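You operate a simulated robot arm through the tools that you are given. There is no shell and no other tool. Be economical: measure what you need, move in short steps, check, and stop when the job is done.

You run a simulated two-armed robot. Do the job below in one go: nothing can be reset, and whatever is moved stays where it is left.

Task
Toast the slice on setting 4 and stand it in the rack.
Fine: the toaster is off at the wall: switch it on, one run, then off again.

The check looks at the end state, three seconds after you hand in, the way a careful person would. Anything else that was tipped, shoved, dropped, spilled or broken makes it a failure.

Robot
Two 7-joint arms with fingered hands on one trunk, on a base that drives. Base frame: it is fixed to the floor where the robot stands at the start and does not move with it; the origin is under the middle of the robot, x ahead of it, y to its left, z up. Lengths are in mm, angles in rad, forces in N, time in s.
The left shoulder is at the start at [35, 174, 1138], the right one opposite. With the tool pointing down near the work surface each hand reaches from about 280 to 720 mm from the robot's upright axis, wherever it stands, measured 20 degrees to its own side. Places, roughly: browning dial [500, 200, 1000]; kettle socket switch [1000, -100, 1100]; last gap of the toast rack [600, -500, 900]; toaster lever [600, 200, 1000]; toaster socket switch [1000, -100, 1100]; white bread slice (12x12x2 cm) [600, -400, 1000]. Payload 3.8 kg a hand.
Tool frame (each hand has its own): the origin (TCP) lies between the finger pads and is the grasp point; the fingertips stand 26 mm ahead of it; z points along the fingers, y is the line along which they close. The gripper opens to 132 mm. The gripper's body begins 73 mm behind the TCP. The gripper is a hand of 3 fingers: y runs from the thumb to the fingers, the wrist lies at [0, 0, -224] in the tool frame, and closing takes about 1.5 s.
Orientation is told as [roll, pitch, yaw] about the base's x, y, z axes, in that order, counted from this pose: with the fingers straight down and closing along the base's y, the tool's x points along the base's -x, its y along +y and its z along -z.

Tools
- The arms move only by the tool play_rows. It takes "left_plan", "right_plan" or both (then of equal length, played together; a hand with none holds still); each is a list of rows, each a list of 3 entries, a list of its own where there are three numbers: the shift along the base's x, y, z in units of 500 mm (1.0 is 500 mm), then the turn, a rotation vector about the base's x, y, z in units of 120 degrees (1.0 is 120 degrees), then the finger opening in mm, from 0 to 132. In form: [[[tx, ty, tz], [ax, ay, az], jaw], ...]. A call has 1 to 8 rows; each row is the pose to reach, as a shift and turn from the pose commanded when the call began. A call with a number of a shift or a turn outside -1 to 1 is refused whole. Each row takes 0.2 s and may step no farther than 50 mm and 0.15 rad from the row before; otherwise, or with a gripper value out of range, the whole call is refused. Where a pose cannot be reached the arm comes as near as it can. A force on the tool above 90 N (or 10 N above the force at the start of the call, whichever is more), or a blocked arm, ends the call early, and 0.2 s more pass. The fingers move at their own pace (about 108 mm/s each) and stop on an object; they squeeze with about 24 N. The grip force told is the motor's: it shows also when the fingers shut on nothing. Time passes only in rows, and 0.2 s behind the last, so rows that repeat a pose let the fingers close. It gives the time, the measured TCP pose, the force on the tool (base axes), the opening and the grip force at its end, in the units of the frame above (readings bear some noise), with the torque about the TCP (base axes, N m) and any sound that the robot's microphone picked up.
- Cameras (640 x 400 px; columns grow to the right, rows downward): "scene" is now at [186.2, -2, 1093.8]; the picture's right is [-0.07, -1.00, 0.00], its down [0.38, -0.03, -0.92] and it looks along [0.92, -0.07, 0.38] (base axes); focal length 214 px, centre (320, 200). "left" rides on the left gripper at [-61, 3, -92] in its tool frame; the picture's right is [-0.05, -1.00, 0.00], its down [0.83, -0.04, -0.55] and it looks along [0.55, -0.03, 0.83] (tool axes); focal length 230 px, centre (320, 200). "right" rides on the right gripper at [62, 3, -92] in its tool frame; the picture's right is [-0.05, 1.00, 0.00], its down [-0.83, -0.04, -0.56] and it looks along [-0.55, -0.03, 0.83] (tool axes); focal length 230 px, centre (320, 200). There is no depth. A picture from a camera that has moved, and an enlarged one, comes with that camera's place and axes in the base frame and with its lens. The place of the scene camera against the robot may be out by one fixed shift of up to 12 mm in any direction.
- grab_frame(camera): a new picture of that camera. The clock stands still meanwhile.
- raise_lower(by): slides the trunk up (or, below 0, down) by that many mm; the arms and the scene camera ride with it, the base frame stays. It gives what a move gives, with no picture.
- base_move(legs): drives the robot by 1 to 6 legs, each [ahead, left, turn to the left] in mm, mm and rad, along the robot's own axes; the way and the turn of a leg run together, so that a leg with both is an arc; at most 1500 mm and 3.142 rad a leg. The arms and the cameras ride along, it lands a little off, and it stops where it bumps. It gives what a move gives.
- set_grasp(shape, hand): the hand has 3 fingers and takes this shape, open, in about a second: jaw (thumb against the fingers, like two jaws); tri (thumb and two fingers); tip (a fingertip pinch); poke (one finger out to press); point (the index stretched); flat (the hand flat); cup (the hand cupped); fist (a fist). The gripper value then closes the fingers along that shape, each until it touches; the sizes above hold for jaw. It gives what a move gives, with no picture.
- turn_head(pan, tilt): turns the head with the scene camera to pan (to the left, within 1.047 rad either way) and tilt (down, from -0.506 to 1.204), counted from straight ahead of the robot. It gives what a move gives.
- inspect(camera, box): a new picture of the part [left, top, right, bottom] of that camera's present view, enlarged. The clock stands still meanwhile.
- finish_job(): hands the job in; it is judged then, once.

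Work in short steps. Places have to be worked out from the pictures, the camera data and where the tool is seen: move nearer, look again, correct. Check each grasp and each placing, and mend what went wrong. You have 120 turns and 92 pictures in all, those below and enlarged ones among them. Open the grippers and draw the arms clear of the work before you hand the job in, unless the task says otherwise; then end with one line.

The tools are called after "Emit:" by a JSON object that holds its "op" and its "data". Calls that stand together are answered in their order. play_rows: Moves the arms, as the interface text tells. Its arguments: {"type":"object","properties":{"left_plan":{"type":"array","items":{"type":"array"}},"right_plan":{"type":"array","items":{"type":"array"}}},"required":[]} The other tools are called the same way: raise_lower (by) slides the trunk up or down; set_grasp (shape, hand) gives the hand a shape; base_move (legs) drives the base; turn_head (pan, tilt) turns the head that bears the scene camera; grab_frame (camera) takes a picture; inspect (camera, box) takes an enlarged picture of a part of a camera's view; finish_job () hands the job in.

At the start:

```text
time: 0.0
left_eef_pos: [376.8, 224.3, 1328.4]
left_ee_rot: [-0.002, 0.002, 0.001]
left_contact_force: [1.2, 0.2, 0.0]
left_torque: [0.0, -0.02, -0.04]
left_opening: 132.1
left_finger_force: 0.0
left_shape: jaw
right_eef_pos: [351.3, -120.7, 999.6]
right_ee_rot: [0.0, -0.002, 0.0]
right_contact_force: [0.5, -0.3, 0.3]
right_torque: [0.01, -0.01, 0.01]
right_opening: 131.8
right_finger_force: 0.1
right_shape: jaw
trunk travel left (down, up): [-439.0, 42.0]
robot x, y, heading: [-0.8, 1.7, -0.002]
head pan, tilt: [-0.072, -0.394]
```

scene: 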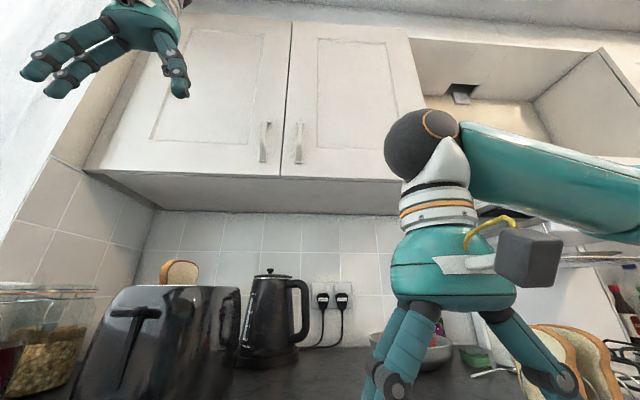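
right: 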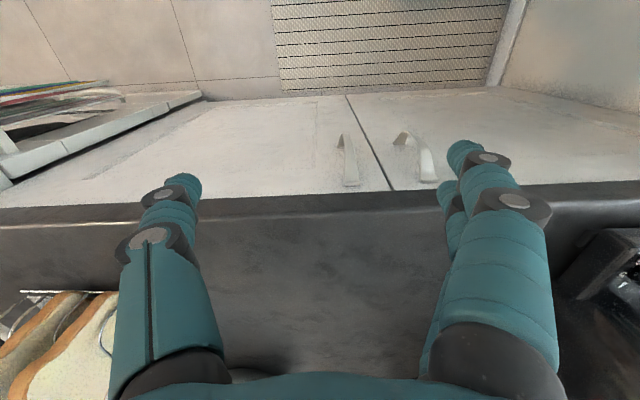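
left: 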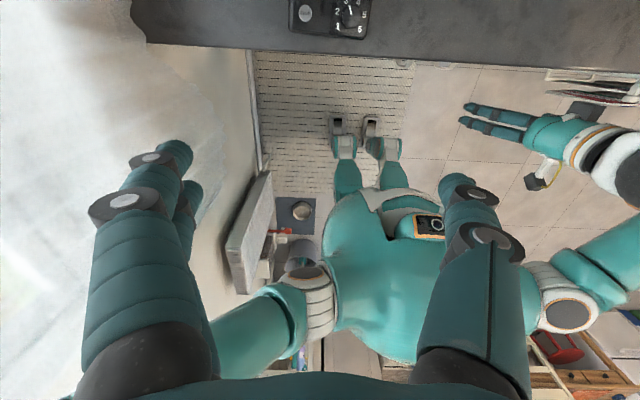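

The scene camera is looking up; I tilt the head down to see the counter, toaster and rack.

Emit:
{"op": "turn_head", "data": {"pan": 0.3, "tilt": 0.35}}

Emit:
{"op": "grab_frame", "data": {"camera": "scene"}}

Emit:
{"op": "turn_head", "data": {"pan": -0.7, "tilt": 0.35}}

Emit:
{"op": "grab_frame", "data": {"camera": "scene"}}

```text
time: 1.1
left_eef_pos: [377.6, 225.9, 1326.8]
left_ee_rot: [-0.002, 0.0, 0.0]
left_contact_force: [0.1, 0.3, -0.2]
left_torque: [-0.04, 0.01, 0.01]
left_opening: 131.9
left_finger_force: 0.1
left_shape: jaw
right_eef_pos: [351.1, -119.9, 999.4]
right_ee_rot: [0.0, -0.001, 0.0]
right_contact_force: [0.4, 0.1, 0.4]
right_torque: [0.01, 0.0, 0.01]
right_opening: 132.0
right_finger_force: 0.1
right_shape: jaw
trunk travel left (down, up): [-439.0, 42.0]
robot x, y, heading: [2.5, 1.3, -0.002]
head pan, tilt: [0.3, 0.351]
```

```text
88 pictures are left
camera scene: at [201.9, 30.8, 1028.8], right [0.3, -0.96, 0.0], down [-0.33, -0.1, -0.94], along [0.9, 0.28, -0.34], focal length 214 px, centre (320, 200)
```

scene: 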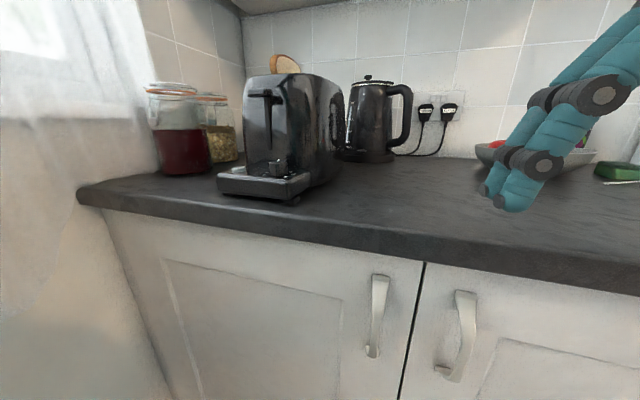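

```text
time: 2.4
left_eef_pos: [378.8, 225.5, 1326.6]
left_ee_rot: [0.001, 0.0, 0.002]
left_contact_force: [-0.8, -0.7, 0.4]
left_torque: [0.0, 0.0, -0.02]
left_opening: 131.7
left_finger_force: 0.0
left_shape: jaw
right_eef_pos: [352.4, -120.3, 999.9]
right_ee_rot: [-0.001, -0.002, 0.0]
right_contact_force: [0.4, 0.6, -0.2]
right_torque: [-0.02, -0.01, 0.04]
right_opening: 131.9
right_finger_force: 0.1
right_shape: jaw
trunk travel left (down, up): [-439.0, 42.0]
robot x, y, heading: [-2.2, 0.8, 0.001]
head pan, tilt: [-0.7, 0.351]
```

```text
87 pictures are left
camera scene: at [184.2, -56.6, 1028.7], right [-0.64, -0.77, 0.0], down [-0.26, 0.22, -0.94], along [0.72, -0.6, -0.34], focal length 214 px, centre (320, 200)
```

scene: 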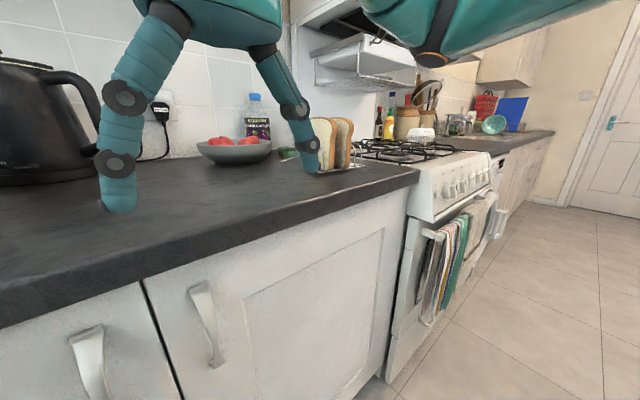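

I need closer views of the toaster, its controls, the sockets and the rack. Inspecting enlarged parts, moving the head up a bit.

Emit:
{"op": "inspect", "data": {"camera": "scene", "box": [190, 80, 400, 200]}}

Emit:
{"op": "turn_head", "data": {"pan": 0.2, "tilt": 0.2}}

Emit:
{"op": "inspect", "data": {"camera": "scene", "box": [180, 80, 500, 280]}}

Emit:
{"op": "inspect", "data": {"camera": "left", "box": [260, 0, 400, 60]}}

```text
3.05 times, centred on (295, 140) of scene
camera zoom: at [184.2, -56.6, 1028.7], right [-0.64, -0.77, 0.0], down [-0.26, 0.22, -0.94], along [0.72, -0.6, -0.34], focal length 654 px, centre (396, 383)
```

zoom: 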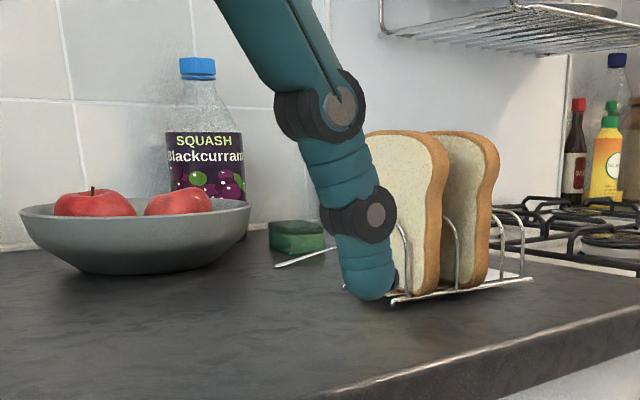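

```text
time: 3.6
left_eef_pos: [377.7, 225.5, 1326.2]
left_ee_rot: [-0.003, -0.001, 0.003]
left_contact_force: [0.6, 0.2, -0.1]
left_torque: [0.0, 0.01, -0.03]
left_opening: 131.9
left_finger_force: 0.1
left_shape: jaw
right_eef_pos: [351.5, -120.2, 1000.6]
right_ee_rot: [0.0, -0.001, 0.0]
right_contact_force: [0.0, 0.0, -0.6]
right_torque: [-0.03, 0.02, 0.02]
right_opening: 132.1
right_finger_force: 0.1
right_shape: jaw
trunk travel left (down, up): [-439.0, 42.0]
robot x, y, heading: [2.0, -0.2, 0.001]
head pan, tilt: [0.201, 0.201]
```

```text
2.00 times, centred on (340, 180) of scene
camera zoom: at [204.3, 21.8, 1042.7], right [0.2, -0.98, 0.0], down [-0.2, -0.04, -0.98], along [0.96, 0.19, -0.2], focal length 429 px, centre (280, 240)
```

zoom: 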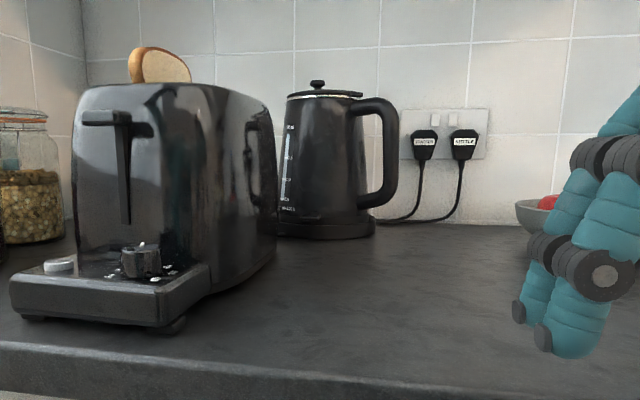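

```text
4.57 times, centred on (330, 30) of left
camera zoom: at [440.7, 229.3, 1420.6], right [0.05, -1.0, 0.0], down [-0.83, -0.04, 0.55], along [-0.55, -0.03, -0.83], focal length 1052 px, centre (274, 977)
```

zoom: 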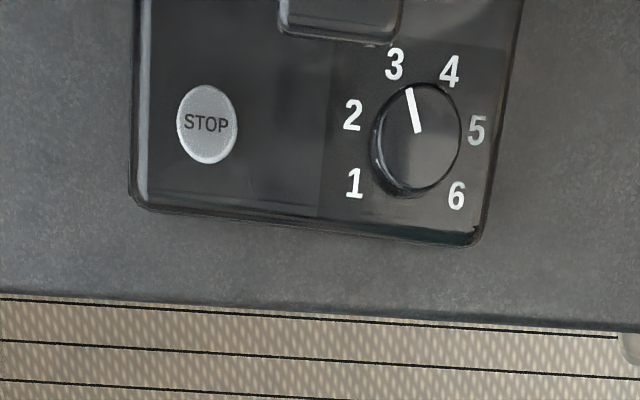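

The dial now points just above 3. Next: read the plug labels, and check what sits in the toaster and behind it.

Emit:
{"op": "inspect", "data": {"camera": "scene", "box": [370, 125, 440, 170]}}

Emit:
{"op": "inspect", "data": {"camera": "scene", "box": [180, 90, 330, 185]}}

Emit:
{"op": "raise_lower", "data": {"by": 40}}

```text
8.89 times, centred on (405, 148) of scene
camera zoom: at [204.3, 21.8, 1042.7], right [0.2, -0.98, 0.0], down [-0.2, -0.04, -0.98], along [0.96, 0.19, -0.2], focal length 1906 px, centre (-436, 667)
```

zoom: 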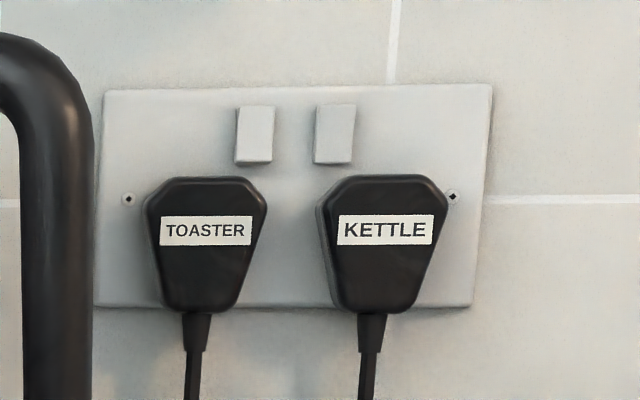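

```text
4.21 times, centred on (255, 138) of scene
camera zoom: at [204.3, 21.8, 1042.7], right [0.2, -0.98, 0.0], down [-0.2, -0.04, -0.98], along [0.96, 0.19, -0.2], focal length 903 px, centre (594, 463)
```

zoom: 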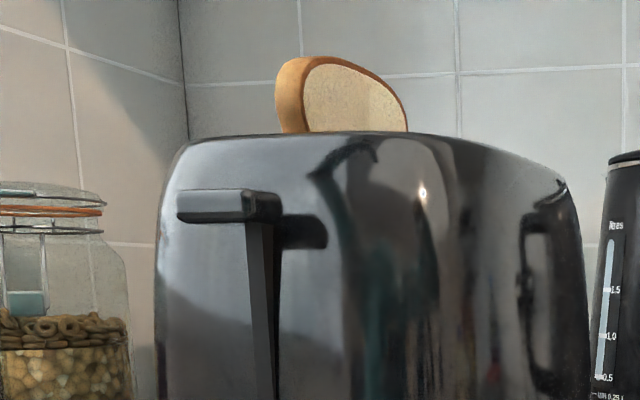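

```text
time: 4.4
left_eef_pos: [379.3, 225.7, 1366.8]
left_ee_rot: [-0.001, 0.004, 0.001]
left_contact_force: [0.1, -0.1, -0.4]
left_torque: [0.01, 0.05, 0.01]
left_opening: 132.1
left_finger_force: 0.0
left_shape: jaw
right_eef_pos: [352.2, -119.8, 1039.0]
right_ee_rot: [0.0, 0.001, -0.001]
right_contact_force: [-0.3, -0.3, 0.5]
right_torque: [0.0, 0.01, 0.02]
right_opening: 132.2
right_finger_force: 0.2
right_shape: jaw
trunk travel left (down, up): [-479.0, 2.0]
robot x, y, heading: [-0.2, 0.9, -0.001]
head pan, tilt: [0.201, 0.201]
```

The toaster's plug is the left one. Something like bread shows above/behind the toaster; I move the left hand 160 mm ahead for a look at the toaster from above, and pan the head to view rack.

Emit:
{"op": "play_rows", "data": {"left_plan": [[[0.08, 0, 0], [0, 0, 0], 132], [[0.16, 0, 0], [0, 0, 0], 132], [[0.24, 0, 0], [0, 0, 0], 132], [[0.32, 0, 0], [0, 0, 0], 132]]}}

Emit:
{"op": "grab_frame", "data": {"camera": "left"}}

Emit:
{"op": "turn_head", "data": {"pan": -0.6, "tilt": 0.3}}

Emit:
{"op": "inspect", "data": {"camera": "scene", "box": [240, 60, 460, 200]}}

```text
time: 5.4
left_eef_pos: [510.2, 227.3, 1366.2]
left_ee_rot: [-0.002, -0.004, -0.001]
left_contact_force: [0.1, -0.3, 0.1]
left_torque: [-0.05, 0.02, 0.0]
left_opening: 132.1
left_finger_force: 0.1
left_shape: jaw
left hand out of reach, approached as far as the arm can: row 4
right_eef_pos: [351.9, -119.0, 1039.6]
right_ee_rot: [-0.002, -0.001, 0.001]
right_contact_force: [-0.1, -0.3, 0.5]
right_torque: [0.01, 0.0, 0.0]
right_opening: 131.8
right_finger_force: 0.0
right_shape: jaw
trunk travel left (down, up): [-479.0, 2.0]
robot x, y, heading: [-0.7, -1.1, 0.001]
head pan, tilt: [0.201, 0.201]
```

```text
81 pictures are left
camera left: at [573.9, 231.2, 1458.9], right [0.05, -1.0, 0.0], down [-0.83, -0.04, 0.55], along [-0.55, -0.03, -0.83], focal length 230 px, centre (320, 200)
```

left: 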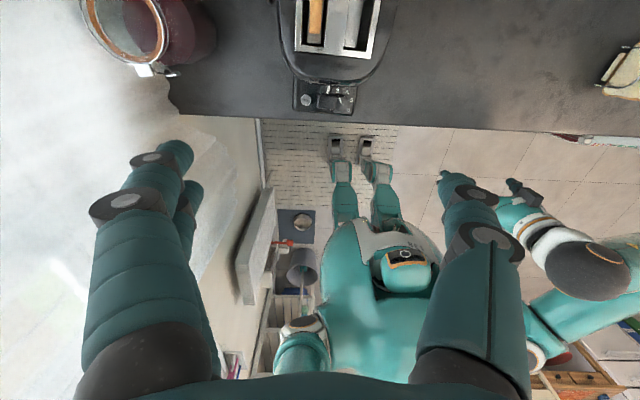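

```text
time: 6.5
left_eef_pos: [511.4, 227.3, 1365.5]
left_ee_rot: [-0.002, -0.003, 0.0]
left_contact_force: [-0.2, 0.0, 0.3]
left_torque: [0.0, 0.0, 0.0]
left_opening: 132.0
left_finger_force: 0.0
left_shape: jaw
right_eef_pos: [351.5, -120.1, 1040.3]
right_ee_rot: [0.0, -0.002, 0.0]
right_contact_force: [-0.1, -0.4, 0.7]
right_torque: [-0.02, 0.03, -0.03]
right_opening: 132.1
right_finger_force: 0.1
right_shape: jaw
trunk travel left (down, up): [-479.0, 2.0]
robot x, y, heading: [-2.8, 0.9, -0.002]
head pan, tilt: [-0.6, 0.3]
```

```text
2.86 times, centred on (350, 130) of scene
camera zoom: at [193.5, -49.3, 1089.7], right [-0.56, -0.83, 0.0], down [-0.24, 0.17, -0.96], along [0.79, -0.54, -0.3], focal length 613 px, centre (234, 400)
```

zoom: 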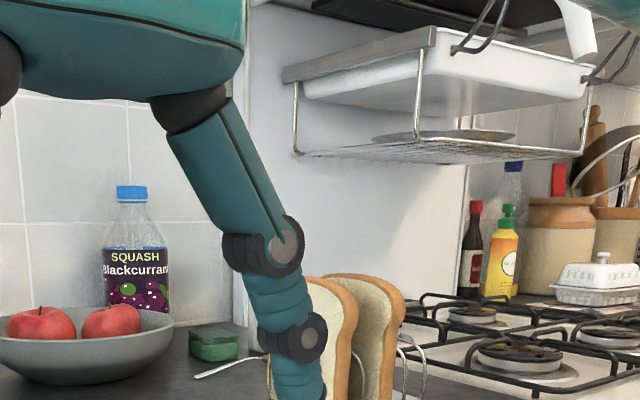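

One slice sits in a toaster slot (the +y one). I move the right hand up and over to look down at the rack.

Emit:
{"op": "play_rows", "data": {"right_plan": [[[0.0, -0.0, 0.09], [0, 0, 0], 132], [[0.0, -0.03, 0.18], [0, 0, 0], 132], [[0.0, -0.12, 0.2], [0, 0, 0], 132], [[0.0, -0.21, 0.22], [0, 0, 0], 132], [[0.0, -0.3, 0.24], [0, 0, 0], 132], [[0.0, -0.39, 0.26], [0, 0, 0], 132], [[0.0, -0.48, 0.28], [0, 0, 0], 132], [[0.0, -0.56, 0.3], [0, 0, 0], 132]]}}

Emit:
{"op": "grab_frame", "data": {"camera": "right"}}

Emit:
{"op": "inspect", "data": {"camera": "left", "box": [250, 0, 410, 120]}}

```text
time: 8.3
left_eef_pos: [510.2, 225.7, 1365.8]
left_ee_rot: [0.002, -0.001, 0.002]
left_contact_force: [0.1, -0.3, 0.1]
left_torque: [0.03, 0.02, 0.02]
left_opening: 132.2
left_finger_force: 0.0
left_shape: jaw
right_eef_pos: [351.2, -401.5, 1189.6]
right_ee_rot: [-0.001, -0.004, 0.002]
right_contact_force: [0.4, -0.4, 0.0]
right_torque: [0.06, 0.0, -0.02]
right_opening: 131.9
right_finger_force: 0.1
right_shape: jaw
trunk travel left (down, up): [-479.0, 2.0]
robot x, y, heading: [5.3, -0.8, -0.003]
head pan, tilt: [-0.6, 0.3]
```

```text
79 pictures are left
camera right: at [289.1, -397.5, 1281.7], right [0.05, 1.0, 0.0], down [0.83, -0.04, 0.56], along [0.56, -0.03, -0.83], focal length 230 px, centre (320, 200)
```

right: 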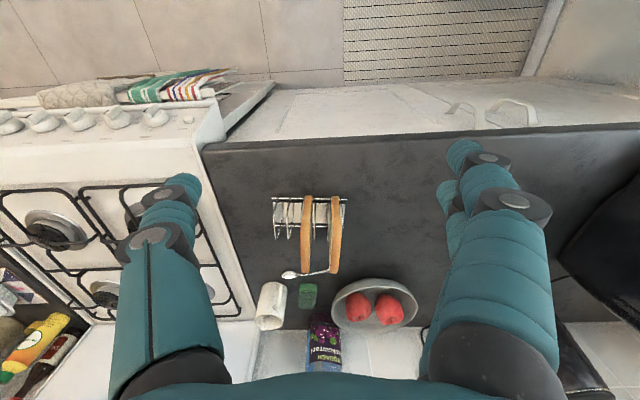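

```text
3.33 times, centred on (330, 60) of left
camera zoom: at [573.3, 230.3, 1459.1], right [0.05, -1.0, 0.0], down [-0.83, -0.04, 0.55], along [-0.55, -0.03, -0.83], focal length 767 px, centre (287, 667)
```

zoom: 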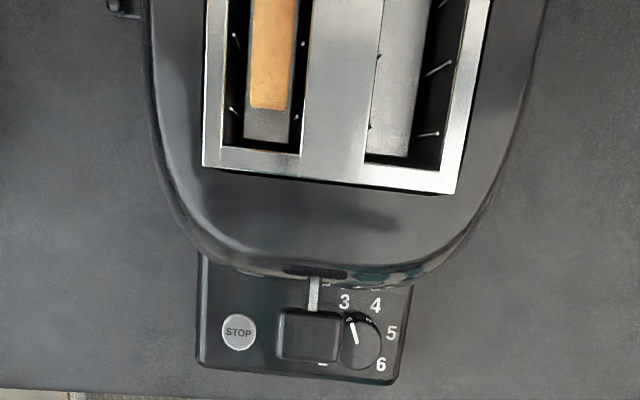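

Zooming on the rack to see gaps and slices.

Emit:
{"op": "inspect", "data": {"camera": "right", "box": [240, 170, 400, 290]}}

Emit:
{"op": "inspect", "data": {"camera": "scene", "box": [300, 130, 420, 220]}}

```text
3.33 times, centred on (320, 230) of right
camera zoom: at [289.1, -397.5, 1281.7], right [0.05, 1.0, 0.0], down [0.83, -0.04, 0.56], along [0.56, -0.03, -0.83], focal length 767 px, centre (320, 100)
```

zoom: 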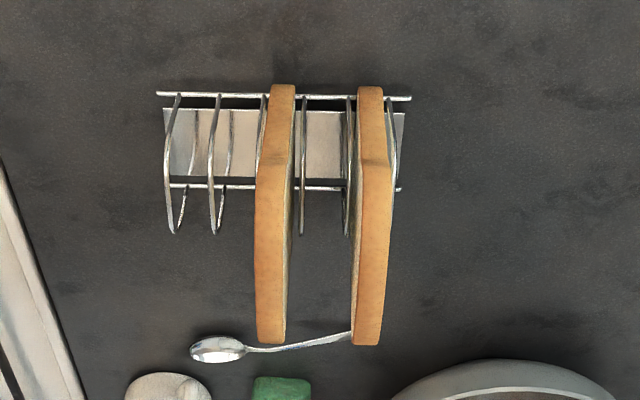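

```text
4.44 times, centred on (360, 175) of scene
camera zoom: at [193.0, -49.9, 1089.8], right [-0.56, -0.83, 0.0], down [-0.24, 0.17, -0.96], along [0.79, -0.54, -0.3], focal length 953 px, centre (142, 311)
```

zoom: 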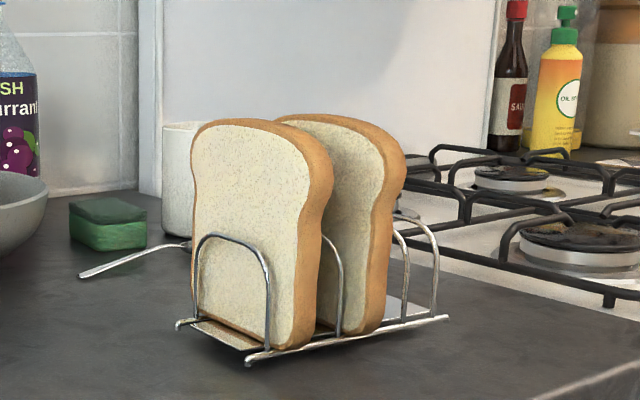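

The rack holds two slices (third and fifth gaps from the right end). The listed "white bread slice" is around y −400, so it's one of these; I need close looks at both and the toaster one to tell them apart.

Emit:
{"op": "inspect", "data": {"camera": "right", "box": [290, 185, 360, 285]}}

Emit:
{"op": "play_rows", "data": {"right_plan": [[[0, -0.08, 0], [0, 0, 0], 132], [[0, -0.16, 0], [0, 0, 0], 132], [[0, -0.25, 0], [0, 0, 0], 132], [[0, -0.25, 0], [0, 0, 0], 132]]}}

Emit:
{"op": "inspect", "data": {"camera": "right", "box": [300, 160, 480, 300]}}

Emit:
{"op": "turn_head", "data": {"pan": -0.75, "tilt": 0.35}}

Emit:
{"op": "inspect", "data": {"camera": "scene", "box": [220, 110, 380, 210]}}

```text
4.00 times, centred on (325, 235) of right
camera zoom: at [289.1, -397.5, 1281.7], right [0.05, 1.0, 0.0], down [0.83, -0.04, 0.56], along [0.56, -0.03, -0.83], focal length 920 px, centre (300, 60)
```

zoom: 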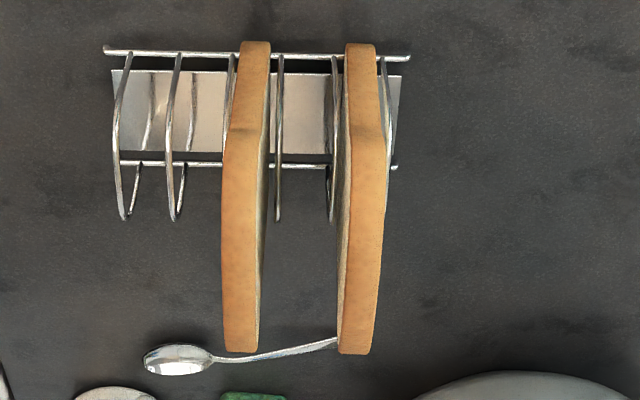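

```text
time: 9.3
left_eef_pos: [510.5, 226.0, 1365.9]
left_ee_rot: [-0.002, -0.002, 0.002]
left_contact_force: [-0.1, -0.3, 0.3]
left_torque: [0.0, -0.01, -0.01]
left_opening: 132.1
left_finger_force: 0.0
left_shape: jaw
right_eef_pos: [351.5, -526.0, 1192.1]
right_ee_rot: [-0.001, -0.003, -0.001]
right_contact_force: [0.0, -0.6, -0.4]
right_torque: [0.01, -0.04, -0.01]
right_opening: 131.7
right_finger_force: 0.0
right_shape: jaw
trunk travel left (down, up): [-479.0, 2.0]
robot x, y, heading: [-3.5, -0.6, -0.005]
head pan, tilt: [-0.6, 0.3]
```

```text
2.86 times, centred on (390, 230) of right
camera zoom: at [289.7, -522.8, 1283.6], right [0.05, 1.0, 0.0], down [0.83, -0.04, 0.56], along [0.56, -0.03, -0.83], focal length 657 px, centre (120, 114)
```

zoom: 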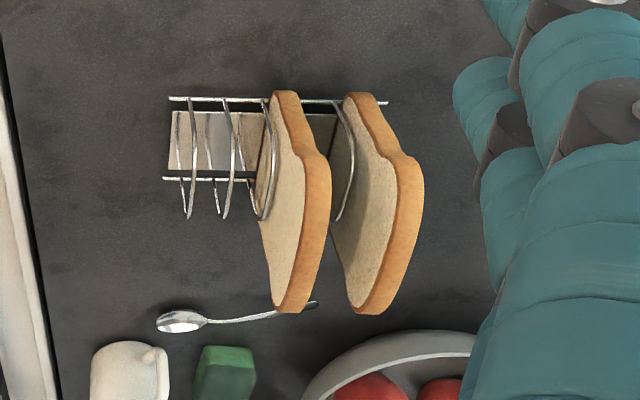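

```text
time: 10.0
left_eef_pos: [510.0, 227.9, 1364.3]
left_ee_rot: [-0.002, -0.002, 0.003]
left_contact_force: [-0.6, 0.1, 0.6]
left_torque: [0.02, 0.02, -0.02]
left_opening: 132.1
left_finger_force: 0.0
left_shape: jaw
right_eef_pos: [351.6, -526.0, 1191.3]
right_ee_rot: [-0.001, 0.0, 0.0]
right_contact_force: [-0.9, 0.1, -0.1]
right_torque: [0.0, -0.01, 0.03]
right_opening: 131.9
right_finger_force: 0.1
right_shape: jaw
trunk travel left (down, up): [-479.0, 2.0]
robot x, y, heading: [-1.9, 3.5, 0.004]
head pan, tilt: [-0.75, 0.351]
```

```text
4.00 times, centred on (300, 160) of scene
camera zoom: at [184.5, -60.2, 1085.0], right [-0.68, -0.73, 0.0], down [-0.25, 0.23, -0.94], along [0.69, -0.64, -0.34], focal length 858 px, centre (400, 360)
```

zoom: 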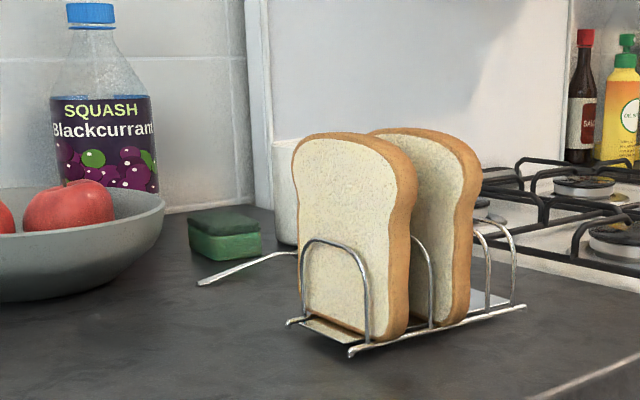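

Both look pale. Zooming further on each face and on the toaster's slice for colour/texture comparison.

Emit:
{"op": "inspect", "data": {"camera": "scene", "box": [285, 140, 350, 200]}}

Emit:
{"op": "turn_head", "data": {"pan": 0.3, "tilt": 0.2}}

Emit:
{"op": "inspect", "data": {"camera": "scene", "box": [220, 100, 360, 190]}}

```text
6.67 times, centred on (318, 170) of scene
camera zoom: at [184.5, -60.2, 1085.0], right [-0.68, -0.73, 0.0], down [-0.25, 0.23, -0.94], along [0.69, -0.64, -0.34], focal length 1430 px, centre (337, 400)
```

zoom: 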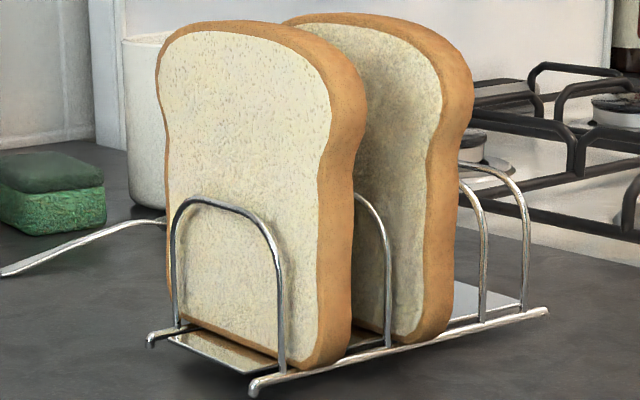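

```text
time: 11.3
left_eef_pos: [511.4, 227.6, 1365.9]
left_ee_rot: [-0.003, -0.002, 0.002]
left_contact_force: [-0.1, 0.1, 0.2]
left_torque: [0.03, 0.01, 0.02]
left_opening: 131.9
left_finger_force: 0.0
left_shape: jaw
right_eef_pos: [351.6, -526.7, 1192.2]
right_ee_rot: [-0.002, -0.002, -0.001]
right_contact_force: [-0.4, 0.6, 0.3]
right_torque: [-0.03, 0.0, 0.01]
right_opening: 131.7
right_finger_force: 0.1
right_shape: jaw
trunk travel left (down, up): [-479.0, 2.0]
robot x, y, heading: [-1.6, -1.5, 0.002]
head pan, tilt: [0.3, 0.201]
```

```text
4.44 times, centred on (290, 145) of scene
camera zoom: at [205.4, 30.8, 1099.0], right [0.29, -0.96, 0.0], down [-0.19, -0.06, -0.98], along [0.94, 0.29, -0.2], focal length 953 px, centre (453, 444)
```

zoom: 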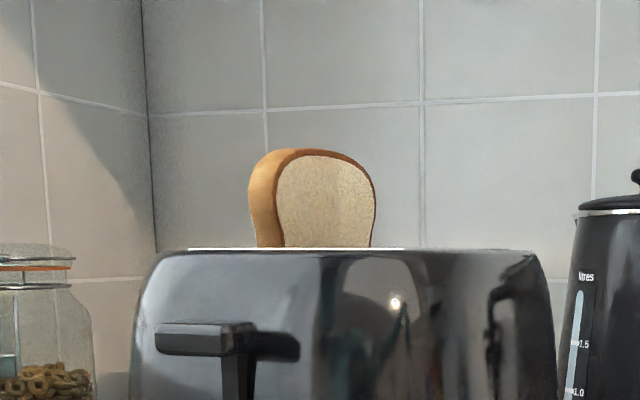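

The toaster slice looks tanner; the rack slices look pale and nearly alike. I draw the left hand back and drive right for a closer, better-lit look at the rack.

Emit:
{"op": "play_rows", "data": {"left_plan": [[[-0.08, 0, 0], [0, 0, 0], 132], [[-0.16, 0, 0], [0, 0, 0], 132], [[-0.24, 0, 0], [0, 0, 0], 132]], "right_plan": [[[0, 0.08, 0], [0, 0, 0], 132], [[0, 0.16, 0], [0, 0, 0], 132], [[0, 0.24, 0], [0, 0, 0], 132]]}}

Emit:
{"op": "base_move", "data": {"legs": [[0, -300, 0]]}}

Emit:
{"op": "turn_head", "data": {"pan": -0.3, "tilt": 0.45}}

Emit:
{"op": "grab_frame", "data": {"camera": "scene"}}

```text
time: 12.1
left_eef_pos: [392.0, 228.8, 1364.4]
left_ee_rot: [-0.001, -0.003, 0.003]
left_contact_force: [-0.7, -0.5, -0.1]
left_torque: [0.01, 0.0, 0.01]
left_opening: 132.0
left_finger_force: 0.0
left_shape: jaw
right_eef_pos: [350.7, -404.6, 1191.1]
right_ee_rot: [-0.001, -0.003, -0.001]
right_contact_force: [-0.1, 0.2, 0.0]
right_torque: [0.02, 0.02, 0.0]
right_opening: 132.0
right_finger_force: 0.1
right_shape: jaw
trunk travel left (down, up): [-479.0, 2.0]
robot x, y, heading: [2.8, -2.0, -0.003]
head pan, tilt: [0.3, 0.201]
```

```text
time: 15.3
left_eef_pos: [391.4, -69.0, 1365.3]
left_ee_rot: [-0.001, -0.003, 0.004]
left_contact_force: [-0.4, 1.0, 0.1]
left_torque: [-0.02, 0.01, 0.0]
left_opening: 132.1
left_finger_force: 0.0
left_shape: jaw
right_eef_pos: [351.9, -702.9, 1191.4]
right_ee_rot: [-0.001, -0.001, 0.002]
right_contact_force: [-0.2, -0.3, 0.6]
right_torque: [0.01, 0.01, -0.06]
right_opening: 131.8
right_finger_force: 0.0
right_shape: jaw
trunk travel left (down, up): [-479.0, 2.0]
robot x, y, heading: [2.9, -295.1, 0.004]
head pan, tilt: [0.3, 0.201]
```

```text
time: 16.3
left_eef_pos: [390.7, -69.8, 1365.8]
left_ee_rot: [-0.001, -0.002, 0.004]
left_contact_force: [-1.1, 0.5, -0.1]
left_torque: [-0.02, 0.02, -0.02]
left_opening: 132.0
left_finger_force: 0.0
left_shape: jaw
right_eef_pos: [352.1, -703.5, 1191.9]
right_ee_rot: [0.0, -0.002, 0.002]
right_contact_force: [0.0, 0.9, 0.5]
right_torque: [0.01, 0.03, 0.01]
right_opening: 131.8
right_finger_force: 0.0
right_shape: jaw
trunk travel left (down, up): [-479.0, 2.0]
robot x, y, heading: [-2.2, -298.0, 0.005]
head pan, tilt: [-0.3, 0.45]
```

```text
70 pictures are left
camera scene: at [204.4, -321.3, 1075.8], right [-0.29, -0.96, 0.0], down [-0.42, 0.13, -0.9], along [0.86, -0.26, -0.43], focal length 214 px, centre (320, 200)
```

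scene: 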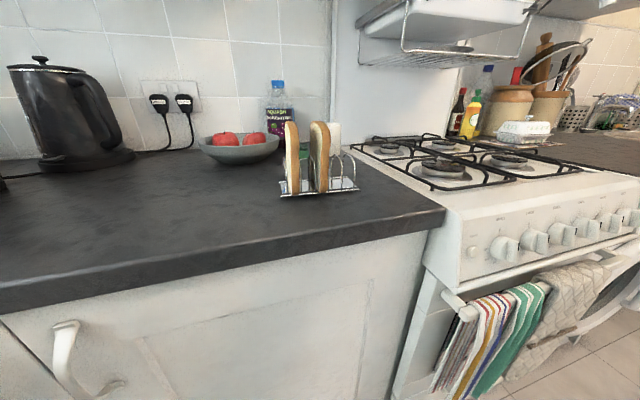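

Emit:
{"op": "inspect", "data": {"camera": "scene", "box": [270, 110, 370, 205]}}

Emit:
{"op": "grab_frame", "data": {"camera": "left"}}

```text
4.21 times, centred on (320, 158) of scene
camera zoom: at [204.4, -321.3, 1075.8], right [-0.29, -0.96, 0.0], down [-0.42, 0.13, -0.9], along [0.86, -0.26, -0.43], focal length 903 px, centre (320, 379)
```

zoom: 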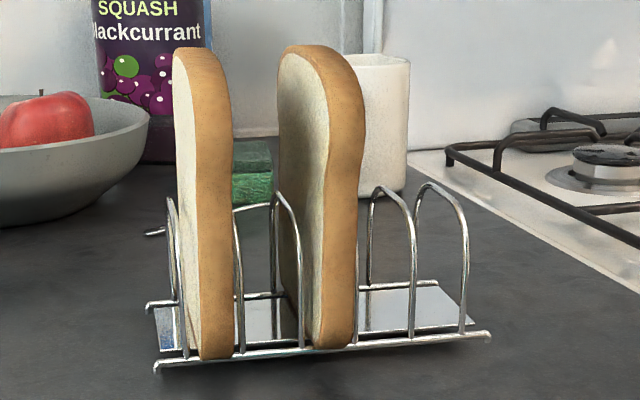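

```text
68 pictures are left
camera left: at [454.1, -65.7, 1458.6], right [0.05, -1.0, 0.0], down [-0.83, -0.04, 0.55], along [-0.55, -0.03, -0.83], focal length 230 px, centre (320, 200)
```

left: 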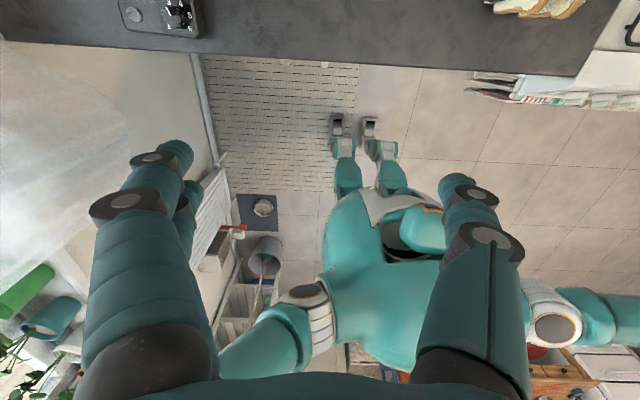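

Right camera now looks from the −y side; inspecting the −y faces of both slices in equal light.

Emit:
{"op": "grab_frame", "data": {"camera": "right"}}

```text
67 pictures are left
camera right: at [290.3, -699.7, 1283.2], right [0.05, 1.0, 0.0], down [0.83, -0.04, 0.56], along [0.56, -0.03, -0.83], focal length 230 px, centre (320, 200)
```

right: 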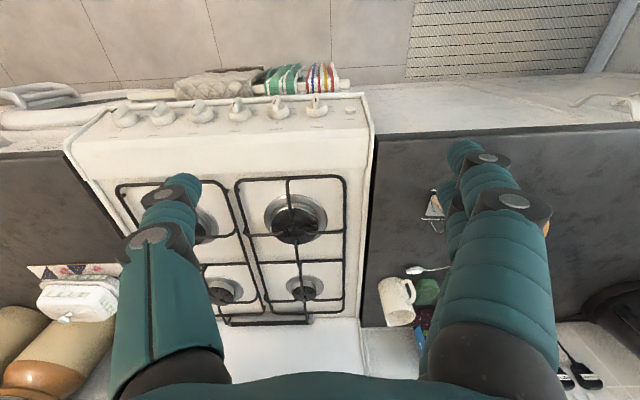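

Fingers block; shifting the right hand left and lower for a closer view of the −y faces.

Emit:
{"op": "play_rows", "data": {"right_plan": [[[0, 0.09, 0], [0, 0, 0], 132], [[0, 0.18, -0.02], [0, 0, 0], 132], [[0, 0.26, -0.06], [0, 0, 0], 132], [[0, 0.26, -0.1], [0, 0, 0], 132]]}}

Emit:
{"op": "inspect", "data": {"camera": "right", "box": [310, 170, 450, 290]}}

```text
time: 17.3
left_eef_pos: [390.8, -71.0, 1365.5]
left_ee_rot: [-0.001, -0.003, 0.003]
left_contact_force: [-0.7, 0.0, -0.2]
left_torque: [0.02, 0.01, 0.01]
left_opening: 132.0
left_finger_force: 0.0
left_shape: jaw
right_eef_pos: [351.9, -573.1, 1142.4]
right_ee_rot: [0.0, -0.003, 0.004]
right_contact_force: [-0.2, 0.7, 0.2]
right_torque: [0.02, 0.04, 0.02]
right_opening: 131.8
right_finger_force: 0.0
right_shape: jaw
trunk travel left (down, up): [-479.0, 2.0]
robot x, y, heading: [5.3, -297.7, -0.001]
head pan, tilt: [-0.3, 0.45]
```

```text
3.33 times, centred on (380, 230) of right
camera zoom: at [289.8, -570.5, 1234.0], right [0.05, 1.0, 0.0], down [0.83, -0.04, 0.56], along [0.56, -0.03, -0.83], focal length 767 px, centre (120, 100)
```

zoom: 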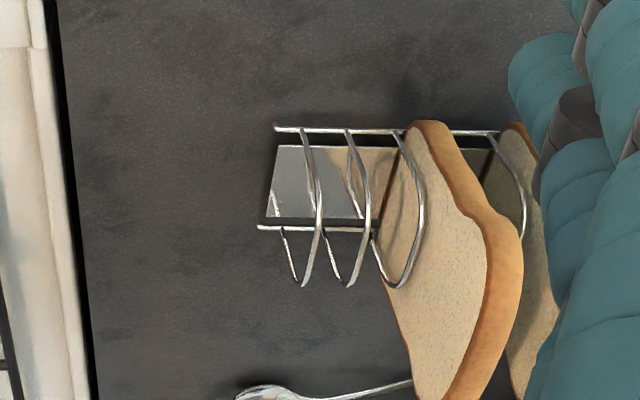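

All rack faces look alike. Returning to the start place to look closely at the slice in the toaster with the right camera.

Emit:
{"op": "base_move", "data": {"legs": [[0, 300, 0]]}}

Emit:
{"op": "play_rows", "data": {"right_plan": [[[0, 0.09, 0.03], [0, 0, 0], 132], [[0, 0.18, 0.08], [0, 0, 0], 132], [[0, 0.27, 0.13], [0, 0, 0], 132], [[0, 0.36, 0.18], [0, 0, 0], 132], [[0, 0.45, 0.2], [0, 0, 0], 132], [[0, 0.54, 0.22], [0, 0, 0], 132], [[0, 0.63, 0.24], [0, 0, 0], 132], [[0, 0.7, 0.26], [0, 0, 0], 132]]}}

Emit:
{"op": "grab_frame", "data": {"camera": "right"}}

```text
time: 20.5
left_eef_pos: [391.4, 228.5, 1365.2]
left_ee_rot: [-0.001, -0.003, 0.002]
left_contact_force: [0.9, 0.4, 0.0]
left_torque: [0.0, 0.02, -0.01]
left_opening: 132.2
left_finger_force: 0.1
left_shape: jaw
right_eef_pos: [351.7, -275.5, 1142.9]
right_ee_rot: [0.0, -0.003, 0.001]
right_contact_force: [0.5, 0.8, 0.1]
right_torque: [0.02, 0.0, 0.0]
right_opening: 131.8
right_finger_force: 0.1
right_shape: jaw
trunk travel left (down, up): [-479.0, 2.0]
robot x, y, heading: [-2.4, -1.3, 0.002]
head pan, tilt: [-0.3, 0.45]
```

```text
refused: row 2 steps farther than a row can; nothing moved
```

```text
65 pictures are left
camera right: at [289.7, -272.2, 1234.2], right [0.05, 1.0, 0.0], down [0.83, -0.04, 0.56], along [0.56, -0.03, -0.83], focal length 230 px, centre (320, 200)
```

right: 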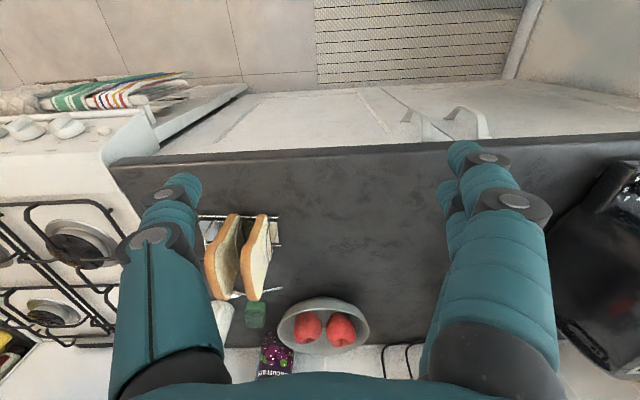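

Redo with smaller steps, ending around y +50.

Emit:
{"op": "play_rows", "data": {"right_plan": [[[0, 0.05, 0.07], [0, 0, 0], 132], [[0, 0.1, 0.14], [0, 0, 0], 132], [[0, 0.18, 0.17], [0, 0, 0], 132], [[0, 0.26, 0.2], [0, 0, 0], 132], [[0, 0.34, 0.22], [0, 0, 0], 132], [[0, 0.43, 0.23], [0, 0, 0], 132], [[0, 0.52, 0.24], [0, 0, 0], 132], [[0, 0.6, 0.25], [0, 0, 0], 132]]}}

Emit:
{"op": "grab_frame", "data": {"camera": "right"}}

```text
time: 22.3
left_eef_pos: [390.6, 229.2, 1365.7]
left_ee_rot: [-0.002, -0.003, 0.002]
left_contact_force: [0.1, 0.3, -0.4]
left_torque: [-0.03, 0.0, -0.01]
left_opening: 131.9
left_finger_force: 0.0
left_shape: jaw
right_eef_pos: [351.6, 25.4, 1266.7]
right_ee_rot: [0.0, -0.001, -0.001]
right_contact_force: [0.5, -0.2, -0.5]
right_torque: [0.01, 0.0, 0.01]
right_opening: 131.9
right_finger_force: 0.0
right_shape: jaw
trunk travel left (down, up): [-479.0, 2.0]
robot x, y, heading: [3.6, -0.9, 0.007]
head pan, tilt: [-0.3, 0.45]
```

```text
64 pictures are left
camera right: at [290.4, 29.4, 1359.1], right [0.05, 1.0, 0.0], down [0.83, -0.04, 0.56], along [0.56, -0.03, -0.83], focal length 230 px, centre (320, 200)
```

right: 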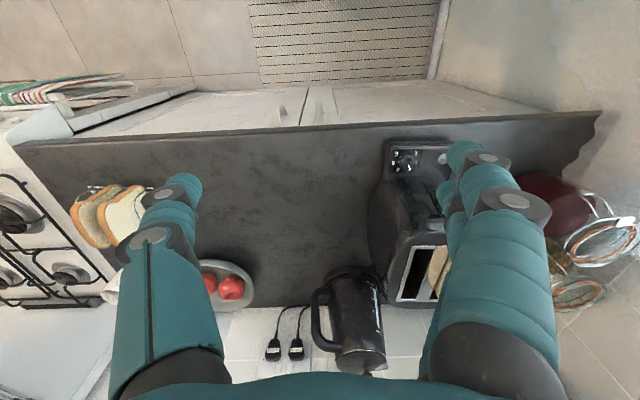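

Emit:
{"op": "inspect", "data": {"camera": "right", "box": [380, 220, 470, 310]}}

Emit:
{"op": "inspect", "data": {"camera": "right", "box": [60, 170, 150, 260]}}

```text
4.44 times, centred on (425, 265) of right
camera zoom: at [290.4, 29.4, 1359.1], right [0.05, 1.0, 0.0], down [0.83, -0.04, 0.56], along [0.56, -0.03, -0.83], focal length 1022 px, centre (-147, -89)
```

zoom: 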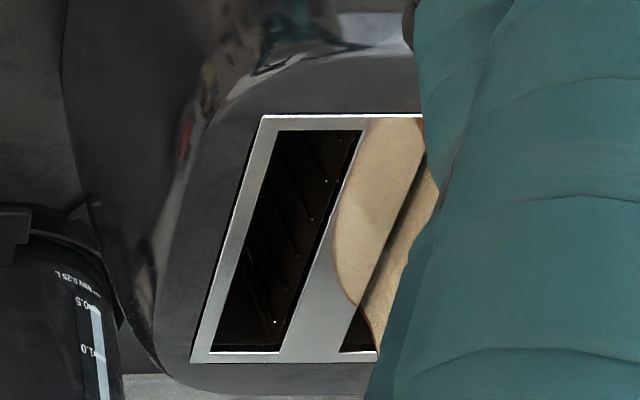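

```text
4.44 times, centred on (105, 215) of right
camera zoom: at [290.4, 29.4, 1359.1], right [0.05, 1.0, 0.0], down [0.83, -0.04, 0.56], along [0.56, -0.03, -0.83], focal length 1022 px, centre (1276, 133)
```

zoom: 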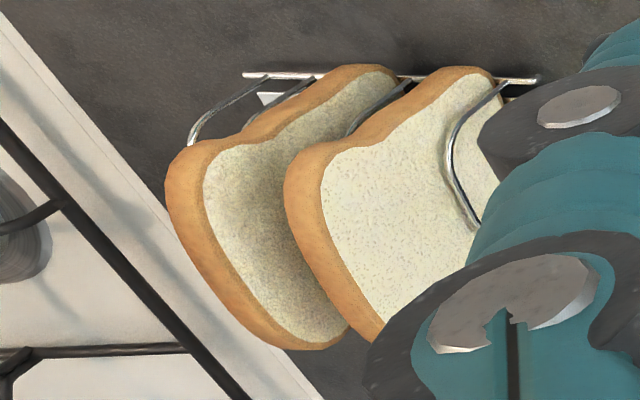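

Need an unobstructed close view of the toaster slice: shift the right hand left and lower while moving the left hand outward.

Emit:
{"op": "play_rows", "data": {"right_plan": [[[0.0, 0.07, -0.03], [0, 0, 0], 132], [[0.04, 0.14, -0.06], [0, 0, 0], 132], [[0.08, 0.21, -0.06], [0, 0, 0], 132], [[0.12, 0.28, -0.06], [0, 0, 0], 132]], "left_plan": [[[-0.05, 0.06, 0], [0, 0, 0], 132], [[-0.1, 0.12, 0], [0, 0, 0], 132], [[-0.15, 0.17, 0], [0, 0, 0], 132], [[-0.2, 0.2, 0], [0, 0, 0], 132]]}}

Emit:
{"op": "grab_frame", "data": {"camera": "right"}}

```text
time: 23.3
left_eef_pos: [302.9, 322.6, 1353.4]
left_ee_rot: [-0.003, -0.002, 0.002]
left_contact_force: [0.1, 0.8, 0.1]
left_torque: [0.03, -0.01, -0.02]
left_opening: 132.2
left_finger_force: 0.0
left_shape: jaw
left hand out of reach, approached as far as the arm can: row 4
right_eef_pos: [411.8, 166.8, 1235.6]
right_ee_rot: [-0.004, -0.004, 0.0]
right_contact_force: [0.9, -0.4, -1.0]
right_torque: [-0.02, -0.01, -0.01]
right_opening: 131.9
right_finger_force: 0.0
right_shape: jaw
trunk travel left (down, up): [-479.0, 2.0]
robot x, y, heading: [-0.3, 0.8, 0.003]
head pan, tilt: [-0.3, 0.45]
```

```text
61 pictures are left
camera right: at [349.0, 170.3, 1327.7], right [0.05, 1.0, 0.0], down [0.83, -0.04, 0.56], along [0.56, -0.03, -0.83], focal length 230 px, centre (320, 200)
```

right: 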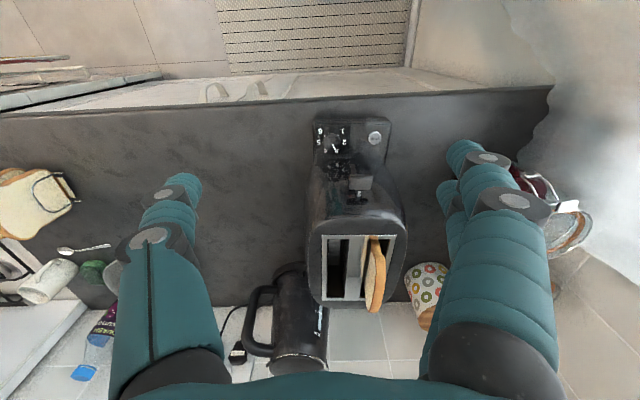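

Emit:
{"op": "inspect", "data": {"camera": "right", "box": [310, 220, 410, 320]}}

Emit:
{"op": "inspect", "data": {"camera": "right", "box": [400, 255, 460, 330]}}

```text
4.00 times, centred on (360, 270) of right
camera zoom: at [349.0, 170.3, 1327.7], right [0.05, 1.0, 0.0], down [0.83, -0.04, 0.56], along [0.56, -0.03, -0.83], focal length 920 px, centre (160, -80)
```

zoom: 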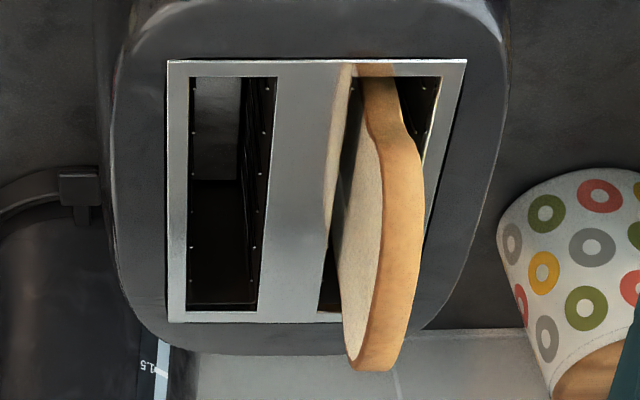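

```text
5.33 times, centred on (430, 292) of right
camera zoom: at [349.0, 170.3, 1327.7], right [0.05, 1.0, 0.0], down [0.83, -0.04, 0.56], along [0.56, -0.03, -0.83], focal length 1227 px, centre (-267, -293)
```

zoom: 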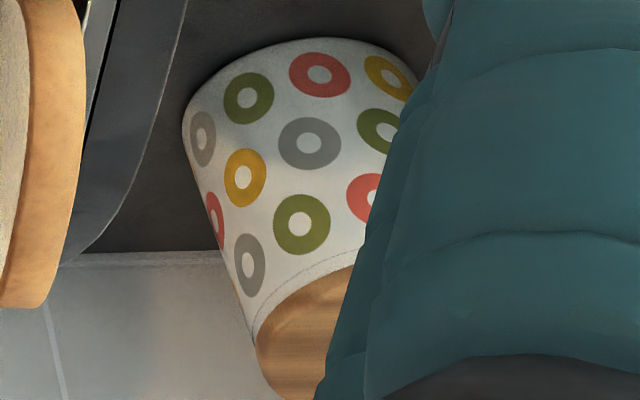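

The toaster slice is the same white bread and standing ready in the +y slot, while the rack's last (−y) gap is free, so I take it as "the slice". Now a close look at dial and lever, from the right camera and the head.

Emit:
{"op": "inspect", "data": {"camera": "right", "box": [300, 110, 410, 210]}}

Emit:
{"op": "turn_head", "data": {"pan": 0.5, "tilt": 0.4}}

Emit:
{"op": "grab_frame", "data": {"camera": "scene"}}

```text
4.00 times, centred on (355, 160) of right
camera zoom: at [349.0, 170.3, 1327.7], right [0.05, 1.0, 0.0], down [0.83, -0.04, 0.56], along [0.56, -0.03, -0.83], focal length 920 px, centre (180, 360)
```

zoom: 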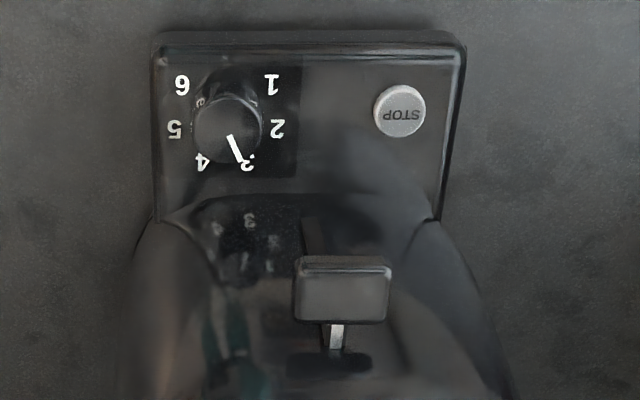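

```text
time: 24.5
left_eef_pos: [302.5, 319.6, 1354.7]
left_ee_rot: [-0.003, -0.001, 0.001]
left_contact_force: [0.7, 0.4, 0.9]
left_torque: [-0.01, -0.03, 0.02]
left_opening: 132.3
left_finger_force: 0.1
left_shape: jaw
right_eef_pos: [411.0, 163.6, 1236.3]
right_ee_rot: [0.0, -0.001, 0.002]
right_contact_force: [0.0, 0.2, 0.8]
right_torque: [-0.03, 0.01, 0.0]
right_opening: 131.6
right_finger_force: 0.0
right_shape: jaw
trunk travel left (down, up): [-479.0, 2.0]
robot x, y, heading: [-1.0, 2.4, -0.0]
head pan, tilt: [0.499, 0.4]
```

```text
57 pictures are left
camera scene: at [197.8, 48.3, 1080.5], right [0.48, -0.88, 0.0], down [-0.34, -0.19, -0.92], along [0.81, 0.44, -0.39], focal length 214 px, centre (320, 200)
```

scene: 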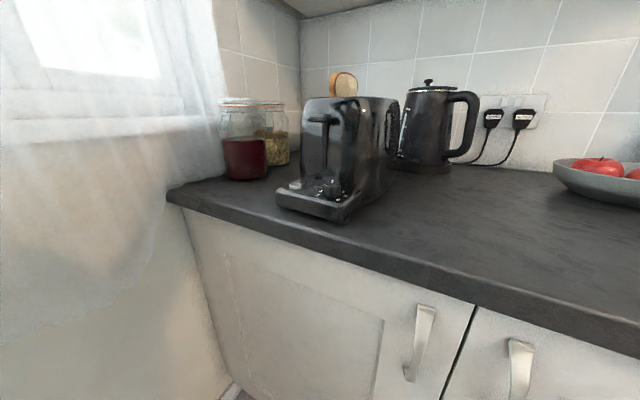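

Knob top is at about (487,181,951), lever knob about (503,215,1063). First the wall switch: I bring the right hand to its own side and turn it to point forward.

Emit:
{"op": "play_rows", "data": {"right_plan": [[[0.0, -0.08, 0.0], [0, -0.067, 0], 132], [[0.0, -0.16, 0.0], [0, -0.134, 0], 132], [[0.0, -0.24, -0.02], [0, -0.2, 0], 132], [[0.0, -0.32, -0.05], [0, -0.267, 0], 132], [[0.02, -0.4, -0.08], [0, -0.334, 0], 132], [[0.04, -0.48, -0.11], [0, -0.4, 0], 132], [[0.06, -0.56, -0.14], [0, -0.467, 0], 132], [[0.08, -0.62, -0.18], [0, -0.534, 0], 132]]}}

Emit:
{"op": "play_rows", "data": {"right_plan": [[[0.05, 0, 0], [0, -0.067, 0], 132], [[0.1, 0, 0], [0, -0.134, 0], 132], [[0.15, 0, 0], [0, -0.2, 0], 132], [[0.2, 0, 0], [0, -0.216, 0], 132]]}}

Emit:
{"op": "set_grasp", "data": {"shape": "poke", "hand": "right"}}

Emit:
{"op": "turn_head", "data": {"pan": -0.05, "tilt": 0.2}}

Emit:
{"op": "grab_frame", "data": {"camera": "right"}}

Emit:
{"op": "grab_frame", "data": {"camera": "scene"}}

```text
time: 26.3
left_eef_pos: [303.8, 319.5, 1353.2]
left_ee_rot: [-0.001, 0.001, 0.002]
left_contact_force: [-0.3, 0.3, -0.1]
left_torque: [0.01, 0.03, -0.02]
left_opening: 131.7
left_finger_force: 0.0
left_shape: jaw
right_eef_pos: [451.8, -147.0, 1146.1]
right_ee_rot: [-0.002, -1.121, 0.002]
right_contact_force: [0.4, -0.6, 0.4]
right_torque: [0.02, 0.01, 0.09]
right_opening: 131.9
right_finger_force: 0.1
right_shape: jaw
trunk travel left (down, up): [-479.0, 2.0]
robot x, y, heading: [-3.7, 3.6, -0.004]
head pan, tilt: [0.499, 0.4]
```

```text
time: 27.3
left_eef_pos: [302.8, 319.7, 1353.4]
left_ee_rot: [-0.001, -0.001, 0.002]
left_contact_force: [-0.1, 0.6, -0.1]
left_torque: [0.0, 0.01, 0.01]
left_opening: 131.9
left_finger_force: 0.1
left_shape: jaw
right_eef_pos: [550.9, -145.6, 1147.2]
right_ee_rot: [-2.802, -1.567, 2.801]
right_contact_force: [0.2, 0.3, 0.3]
right_torque: [-0.01, 0.02, 0.0]
right_opening: 131.9
right_finger_force: 0.1
right_shape: jaw
trunk travel left (down, up): [-479.0, 2.0]
robot x, y, heading: [0.2, 3.2, 0.001]
head pan, tilt: [0.499, 0.4]
```

```text
time: 28.2
left_eef_pos: [301.9, 319.4, 1354.1]
left_ee_rot: [-0.002, 0.0, 0.002]
left_contact_force: [0.2, 0.2, -0.4]
left_torque: [0.05, -0.05, 0.05]
left_opening: 131.9
left_finger_force: 0.1
left_shape: jaw
right_eef_pos: [550.3, -145.1, 1147.5]
right_ee_rot: [3.085, -1.567, -3.083]
right_contact_force: [0.0, 0.7, 0.6]
right_torque: [-0.02, 0.02, 0.02]
right_opening: 0.0
right_finger_force: 0.0
right_shape: poke
trunk travel left (down, up): [-479.0, 2.0]
robot x, y, heading: [0.5, -0.4, -0.001]
head pan, tilt: [0.499, 0.4]
```

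```text
time: 29.1
left_eef_pos: [302.6, 320.4, 1353.3]
left_ee_rot: [-0.003, -0.001, 0.003]
left_contact_force: [-0.6, -0.2, 0.7]
left_torque: [-0.01, -0.02, 0.0]
left_opening: 132.0
left_finger_force: 0.1
left_shape: jaw
right_eef_pos: [551.1, -144.8, 1147.1]
right_ee_rot: [3.126, -1.567, -3.127]
right_contact_force: [-0.4, -0.6, 0.2]
right_torque: [0.01, -0.03, 0.03]
right_opening: 0.0
right_finger_force: 0.0
right_shape: poke
trunk travel left (down, up): [-479.0, 2.0]
robot x, y, heading: [2.4, 1.6, -0.002]
head pan, tilt: [-0.051, 0.201]
```

```text
56 pictures are left
camera right: at [458.6, -142.0, 1085.6], right [0.0, 1.0, 0.05], down [-0.56, -0.04, 0.83], along [0.83, -0.03, 0.56], focal length 230 px, centre (320, 200)
```

right: 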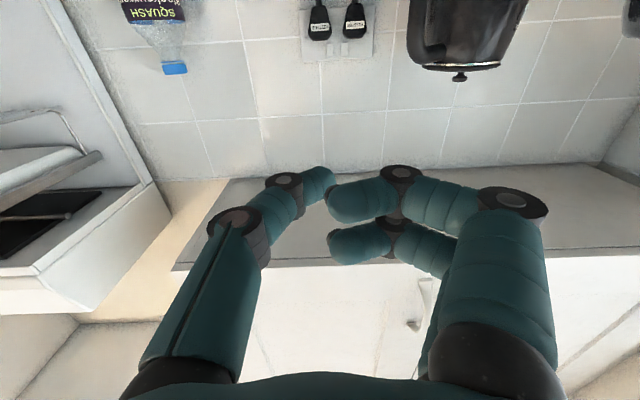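

```text
55 pictures are left
camera scene: at [209.5, -0.6, 1099.0], right [-0.05, -1.0, 0.0], down [-0.2, 0.01, -0.98], along [0.98, -0.05, -0.2], focal length 214 px, centre (320, 200)
```

scene: 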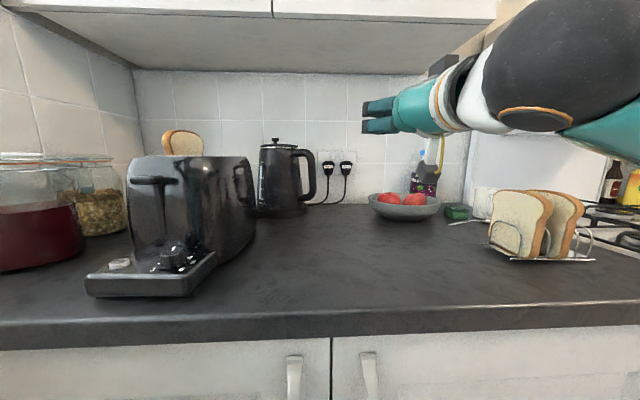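

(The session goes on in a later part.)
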